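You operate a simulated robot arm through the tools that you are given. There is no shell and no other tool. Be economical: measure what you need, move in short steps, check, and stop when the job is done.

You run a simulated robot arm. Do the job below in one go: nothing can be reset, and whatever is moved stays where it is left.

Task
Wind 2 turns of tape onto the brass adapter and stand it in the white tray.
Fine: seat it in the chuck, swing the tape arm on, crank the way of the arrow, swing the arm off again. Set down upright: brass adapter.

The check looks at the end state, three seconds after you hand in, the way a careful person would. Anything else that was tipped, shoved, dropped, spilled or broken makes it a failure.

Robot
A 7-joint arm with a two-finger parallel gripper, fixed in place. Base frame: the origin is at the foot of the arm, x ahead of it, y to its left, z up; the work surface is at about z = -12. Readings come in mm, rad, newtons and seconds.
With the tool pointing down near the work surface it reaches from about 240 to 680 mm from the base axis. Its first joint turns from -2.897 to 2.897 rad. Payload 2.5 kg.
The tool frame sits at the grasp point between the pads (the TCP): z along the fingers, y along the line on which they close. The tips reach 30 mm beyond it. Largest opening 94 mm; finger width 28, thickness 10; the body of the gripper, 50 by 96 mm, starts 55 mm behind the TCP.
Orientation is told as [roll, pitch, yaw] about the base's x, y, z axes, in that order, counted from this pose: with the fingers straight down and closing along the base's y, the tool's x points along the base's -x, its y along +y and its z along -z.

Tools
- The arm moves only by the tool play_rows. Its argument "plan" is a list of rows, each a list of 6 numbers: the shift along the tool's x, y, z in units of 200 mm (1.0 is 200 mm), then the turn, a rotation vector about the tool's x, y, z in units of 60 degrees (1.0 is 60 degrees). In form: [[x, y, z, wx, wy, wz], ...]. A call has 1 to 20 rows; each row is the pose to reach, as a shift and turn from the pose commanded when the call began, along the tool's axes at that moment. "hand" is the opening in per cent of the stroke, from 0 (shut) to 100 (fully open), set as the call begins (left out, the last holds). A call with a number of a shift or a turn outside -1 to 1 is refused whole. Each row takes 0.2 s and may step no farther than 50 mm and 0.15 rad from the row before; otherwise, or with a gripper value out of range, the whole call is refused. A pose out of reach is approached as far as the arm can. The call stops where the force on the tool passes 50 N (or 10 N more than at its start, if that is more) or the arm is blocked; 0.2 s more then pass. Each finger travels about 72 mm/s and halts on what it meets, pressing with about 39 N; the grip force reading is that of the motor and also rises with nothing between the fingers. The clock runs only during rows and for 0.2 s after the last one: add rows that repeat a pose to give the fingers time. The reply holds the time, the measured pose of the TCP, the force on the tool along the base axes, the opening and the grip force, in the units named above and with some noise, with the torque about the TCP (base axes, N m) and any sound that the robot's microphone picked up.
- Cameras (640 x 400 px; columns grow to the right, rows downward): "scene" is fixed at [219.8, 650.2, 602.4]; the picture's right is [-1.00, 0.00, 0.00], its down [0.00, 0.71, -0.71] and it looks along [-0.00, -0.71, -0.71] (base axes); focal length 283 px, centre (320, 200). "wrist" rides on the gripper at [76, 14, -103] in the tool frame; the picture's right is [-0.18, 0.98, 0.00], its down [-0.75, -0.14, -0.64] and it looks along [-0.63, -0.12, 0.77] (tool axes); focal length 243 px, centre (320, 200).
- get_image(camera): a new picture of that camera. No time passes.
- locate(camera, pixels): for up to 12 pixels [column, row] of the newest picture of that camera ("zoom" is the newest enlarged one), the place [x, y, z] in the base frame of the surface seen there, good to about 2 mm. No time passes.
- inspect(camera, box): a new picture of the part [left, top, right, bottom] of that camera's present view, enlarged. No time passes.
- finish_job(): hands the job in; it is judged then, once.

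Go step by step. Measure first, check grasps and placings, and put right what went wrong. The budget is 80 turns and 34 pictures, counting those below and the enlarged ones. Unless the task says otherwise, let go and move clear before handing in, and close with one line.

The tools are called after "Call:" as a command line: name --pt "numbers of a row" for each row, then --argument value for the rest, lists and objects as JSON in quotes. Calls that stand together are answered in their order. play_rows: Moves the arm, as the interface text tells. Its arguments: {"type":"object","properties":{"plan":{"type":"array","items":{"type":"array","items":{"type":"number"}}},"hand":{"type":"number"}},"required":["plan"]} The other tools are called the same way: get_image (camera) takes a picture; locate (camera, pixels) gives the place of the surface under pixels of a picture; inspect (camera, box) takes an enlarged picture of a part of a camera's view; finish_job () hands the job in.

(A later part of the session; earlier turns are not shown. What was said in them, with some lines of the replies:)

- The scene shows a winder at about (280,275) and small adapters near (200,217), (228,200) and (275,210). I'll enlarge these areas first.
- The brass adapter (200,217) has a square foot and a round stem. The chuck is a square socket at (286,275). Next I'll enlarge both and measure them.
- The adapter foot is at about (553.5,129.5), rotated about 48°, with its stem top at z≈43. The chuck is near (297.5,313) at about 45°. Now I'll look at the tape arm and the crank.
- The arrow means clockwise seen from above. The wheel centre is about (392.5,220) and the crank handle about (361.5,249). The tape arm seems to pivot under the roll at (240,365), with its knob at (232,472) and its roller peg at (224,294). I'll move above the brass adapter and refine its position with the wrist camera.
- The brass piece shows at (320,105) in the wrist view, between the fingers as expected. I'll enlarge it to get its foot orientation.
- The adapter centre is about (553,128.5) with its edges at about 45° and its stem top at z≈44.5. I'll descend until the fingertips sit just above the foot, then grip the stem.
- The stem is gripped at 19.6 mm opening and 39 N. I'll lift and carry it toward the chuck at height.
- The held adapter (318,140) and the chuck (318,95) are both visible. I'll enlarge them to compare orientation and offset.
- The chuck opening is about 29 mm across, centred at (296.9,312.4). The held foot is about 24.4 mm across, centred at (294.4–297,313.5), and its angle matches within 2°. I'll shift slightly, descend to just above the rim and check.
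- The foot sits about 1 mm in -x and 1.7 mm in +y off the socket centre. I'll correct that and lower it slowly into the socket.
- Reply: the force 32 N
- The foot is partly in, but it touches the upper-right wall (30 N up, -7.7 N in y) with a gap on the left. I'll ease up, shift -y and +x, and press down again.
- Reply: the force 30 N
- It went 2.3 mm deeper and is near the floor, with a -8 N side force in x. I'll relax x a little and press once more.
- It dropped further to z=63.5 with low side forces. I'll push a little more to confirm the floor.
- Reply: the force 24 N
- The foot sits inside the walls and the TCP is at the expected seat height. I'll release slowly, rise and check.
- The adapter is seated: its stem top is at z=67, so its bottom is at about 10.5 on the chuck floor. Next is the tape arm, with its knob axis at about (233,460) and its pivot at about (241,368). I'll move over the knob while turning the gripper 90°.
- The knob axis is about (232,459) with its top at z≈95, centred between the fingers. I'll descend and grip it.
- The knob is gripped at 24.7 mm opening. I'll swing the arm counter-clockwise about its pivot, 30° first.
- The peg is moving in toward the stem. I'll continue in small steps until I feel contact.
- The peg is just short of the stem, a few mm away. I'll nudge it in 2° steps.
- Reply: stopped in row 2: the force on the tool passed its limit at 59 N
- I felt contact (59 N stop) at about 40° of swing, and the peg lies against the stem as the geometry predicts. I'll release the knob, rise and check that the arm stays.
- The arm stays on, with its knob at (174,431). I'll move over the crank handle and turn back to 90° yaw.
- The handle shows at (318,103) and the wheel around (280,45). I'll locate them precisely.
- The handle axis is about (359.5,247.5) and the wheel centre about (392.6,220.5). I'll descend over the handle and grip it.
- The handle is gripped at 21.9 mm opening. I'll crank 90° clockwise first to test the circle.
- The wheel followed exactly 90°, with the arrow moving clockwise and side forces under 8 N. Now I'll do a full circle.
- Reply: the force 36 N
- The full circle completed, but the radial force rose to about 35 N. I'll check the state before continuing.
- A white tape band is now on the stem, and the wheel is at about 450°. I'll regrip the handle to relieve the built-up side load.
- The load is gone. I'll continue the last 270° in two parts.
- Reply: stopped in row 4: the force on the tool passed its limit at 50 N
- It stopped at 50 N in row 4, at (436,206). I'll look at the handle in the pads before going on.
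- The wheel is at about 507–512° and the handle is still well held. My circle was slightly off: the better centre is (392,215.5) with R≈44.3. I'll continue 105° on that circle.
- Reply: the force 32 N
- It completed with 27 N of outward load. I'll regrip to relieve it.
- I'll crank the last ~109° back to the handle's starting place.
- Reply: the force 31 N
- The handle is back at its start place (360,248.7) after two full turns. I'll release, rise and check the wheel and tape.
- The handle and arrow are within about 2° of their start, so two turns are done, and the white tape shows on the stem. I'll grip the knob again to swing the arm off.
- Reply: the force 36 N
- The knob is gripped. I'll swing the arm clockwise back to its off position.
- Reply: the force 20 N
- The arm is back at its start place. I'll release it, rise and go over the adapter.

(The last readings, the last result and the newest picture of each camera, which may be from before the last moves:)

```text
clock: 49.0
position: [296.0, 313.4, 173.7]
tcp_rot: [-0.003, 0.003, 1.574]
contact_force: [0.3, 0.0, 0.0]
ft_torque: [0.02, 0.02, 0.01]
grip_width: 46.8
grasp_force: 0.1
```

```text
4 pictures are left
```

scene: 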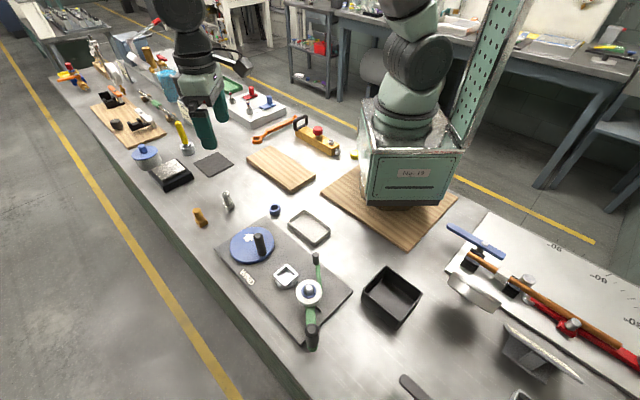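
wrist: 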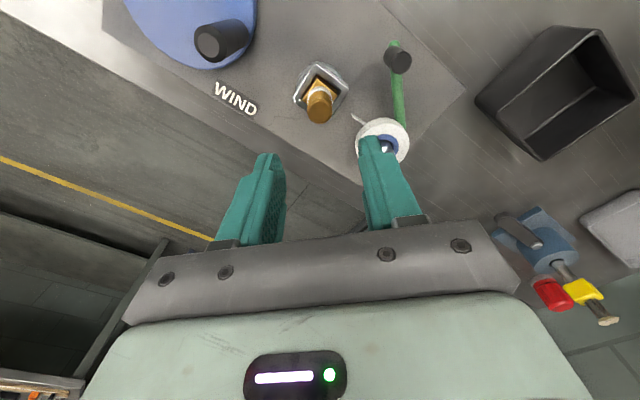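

Call:
locate --camera "wrist" --pixels '[[319, 115], [309, 115], [329, 115], [319, 106], [319, 120], [398, 60], [320, 90], [395, 80]]'

Call:
locate --camera "scene" --pixels '[[308, 228], [291, 221], [307, 212], [330, 227], [310, 243], [320, 235], [296, 225]]'

```text
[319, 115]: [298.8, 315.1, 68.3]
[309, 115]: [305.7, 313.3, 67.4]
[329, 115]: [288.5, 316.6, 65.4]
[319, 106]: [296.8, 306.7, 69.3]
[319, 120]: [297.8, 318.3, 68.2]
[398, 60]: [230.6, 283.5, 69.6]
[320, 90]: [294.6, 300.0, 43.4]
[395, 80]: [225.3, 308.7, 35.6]
```

```text
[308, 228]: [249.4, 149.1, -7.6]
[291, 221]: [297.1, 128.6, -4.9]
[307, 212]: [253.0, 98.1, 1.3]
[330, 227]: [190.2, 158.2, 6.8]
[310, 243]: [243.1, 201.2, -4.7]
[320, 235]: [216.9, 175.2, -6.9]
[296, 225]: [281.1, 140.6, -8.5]
```

The stem top centre is (297.5,313.5,68). The tape covers z≈29–48, so I'll grip above it, with tips at z≈50.

Call:
play_rows --pt "0 -0.0075 0.2 0 0 0" --pt "0 -0.0075 0.35 0 0 0" --pt "0 -0.0075 0.465 0 0 0" --pt "0 -0.0075 0.465 0 0 0"

Call:
play_rows --pt "0 0 0 0 0 0" --pt "0 0 0 0 0 0" --pt "0 0 0 0 0 0" --pt "0 0 0 0 0 0" --hand 10

```text
clock: 50.0
position: [298.9, 313.3, 79.1]
tcp_rot: [-0.005, 0.005, 1.573]
contact_force: [0.3, -0.2, -0.3]
ft_torque: [0.02, 0.01, -0.01]
grip_width: 46.8
grasp_force: 0.0
```

```text
clock: 51.0
position: [298.7, 312.1, 80.5]
tcp_rot: [-0.003, 0.007, 1.576]
contact_force: [-1.0, -1.8, -0.2]
ft_torque: [0.01, 0.1, 0.02]
grip_width: 19.9
grasp_force: 38.8
```

It is gripped at 19.9 mm. I'll lift straight out and carry it over the tray.

Call:
play_rows --pt "0 0 -0.03 0 0 0" --pt "0 0 -0.08 0 0 0" --pt "0 0 -0.2 0 0 0" --pt "0 0 -0.35 0 0 0" --pt "0 0 -0.45 0 0 0" --pt "0.18 0.05 -0.45 0 0 0" --pt "0.36 0.11 -0.45 0 0 0" --pt "0.54 0.17 -0.45 0 0 0" --pt "0.7 0.22 -0.45 0 0 0" --pt "0.81 0.2575 -0.45 0 0 0" --pt "0.81 0.2575 -0.45 0 0 0"

Call:
get_image --camera "scene"

```text
clock: 53.5
position: [248.1, 149.9, 171.2]
tcp_rot: [-0.004, 0.004, 1.575]
contact_force: [0.1, 0.5, -1.4]
ft_torque: [-0.02, 0.01, 0.0]
grip_width: 19.4
grasp_force: 38.8
```

```text
3 pictures are left
```

scene: 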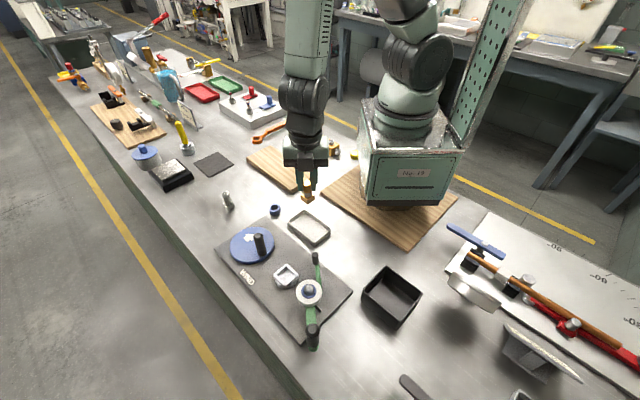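

The adapter hangs over the white tray and everything else is in place. I'll descend and go slowly at the end until contact.

Call:
play_rows --pt "0 0 0.2 0 0 0" --pt "0 0 0.4 0 0 0" --pt "0 0 0.5 0 0 0" --pt "0 0 0.52 0 0 0" --pt "0 0 0.53 0 0 0" --pt "0 0 0.54 0 0 0"

```text
clock: 54.9
position: [249.5, 150.8, 64.5]
tcp_rot: [-0.004, 0.006, 1.573]
contact_force: [0.5, -0.9, -1.2]
ft_torque: [0.0, 0.0, 0.02]
grip_width: 19.4
grasp_force: 39.0
```

No contact yet, so I'll go lower in 1 mm steps.

Call:
play_rows --pt "0 0 0.005 0 0 0" --pt "0 0 0.01 0 0 0" --pt "0 0 0.013 0 0 0"

```text
clock: 55.6
position: [249.3, 149.9, 61.3]
tcp_rot: [-0.006, 0.006, 1.572]
contact_force: [-1.8, -1.9, 23.3]
ft_torque: [0.03, 0.38, 0.02]
grip_width: 19.3
grasp_force: 39.0
```

Contact reads 23 N at z=61.3, which is the tray floor as expected. I'll ease off slightly, release and rise.

Call:
play_rows --pt "0 0 -0.004 0 0 0" --pt "0 0 -0.004 0 0 0"

Call:
play_rows --pt "0 0 0 0 0 0" --pt "0 0 0 0 0 0" --pt "0 0 0 0 0 0" --pt "0 0 -0.1 0 0 0" --pt "0 0 -0.3 0 0 0" --pt "0 0 -0.5 0 0 0" --pt "0 0 -0.7 0 0 0" --pt "0 0 -0.7 0 0 0" --hand 50

Call:
inspect --camera "scene" --box '[220, 190, 380, 290]'

```text
clock: 56.2
position: [248.3, 152.3, 61.6]
tcp_rot: [-0.004, 0.004, 1.574]
contact_force: [-1.0, 0.7, -2.0]
ft_torque: [0.04, -0.04, 0.0]
grip_width: 19.7
grasp_force: 38.7
```

```text
clock: 58.0
position: [249.3, 149.0, 201.6]
tcp_rot: [-0.002, 0.005, 1.573]
contact_force: [-1.1, -0.3, 0.0]
ft_torque: [-0.01, -0.01, 0.02]
grip_width: 47.1
grasp_force: 0.2
```

```text
4.00 times, centred on (300, 240) of scene
```

zoom: 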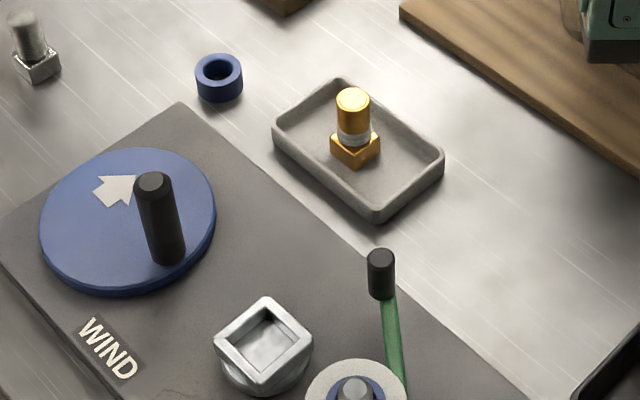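

The adapter stands upright in the white tray with tape around its stem at (355,125) in the zoom. The tape arm is off and nothing else was disturbed, so I'm handing in.

Call:
finish_job

```text
The job is handed in.
```

The brass adapter has its 2 turns of tape and stands upright in the white tray. The tape arm is swung off, and the crank is within about 2° of where it started.
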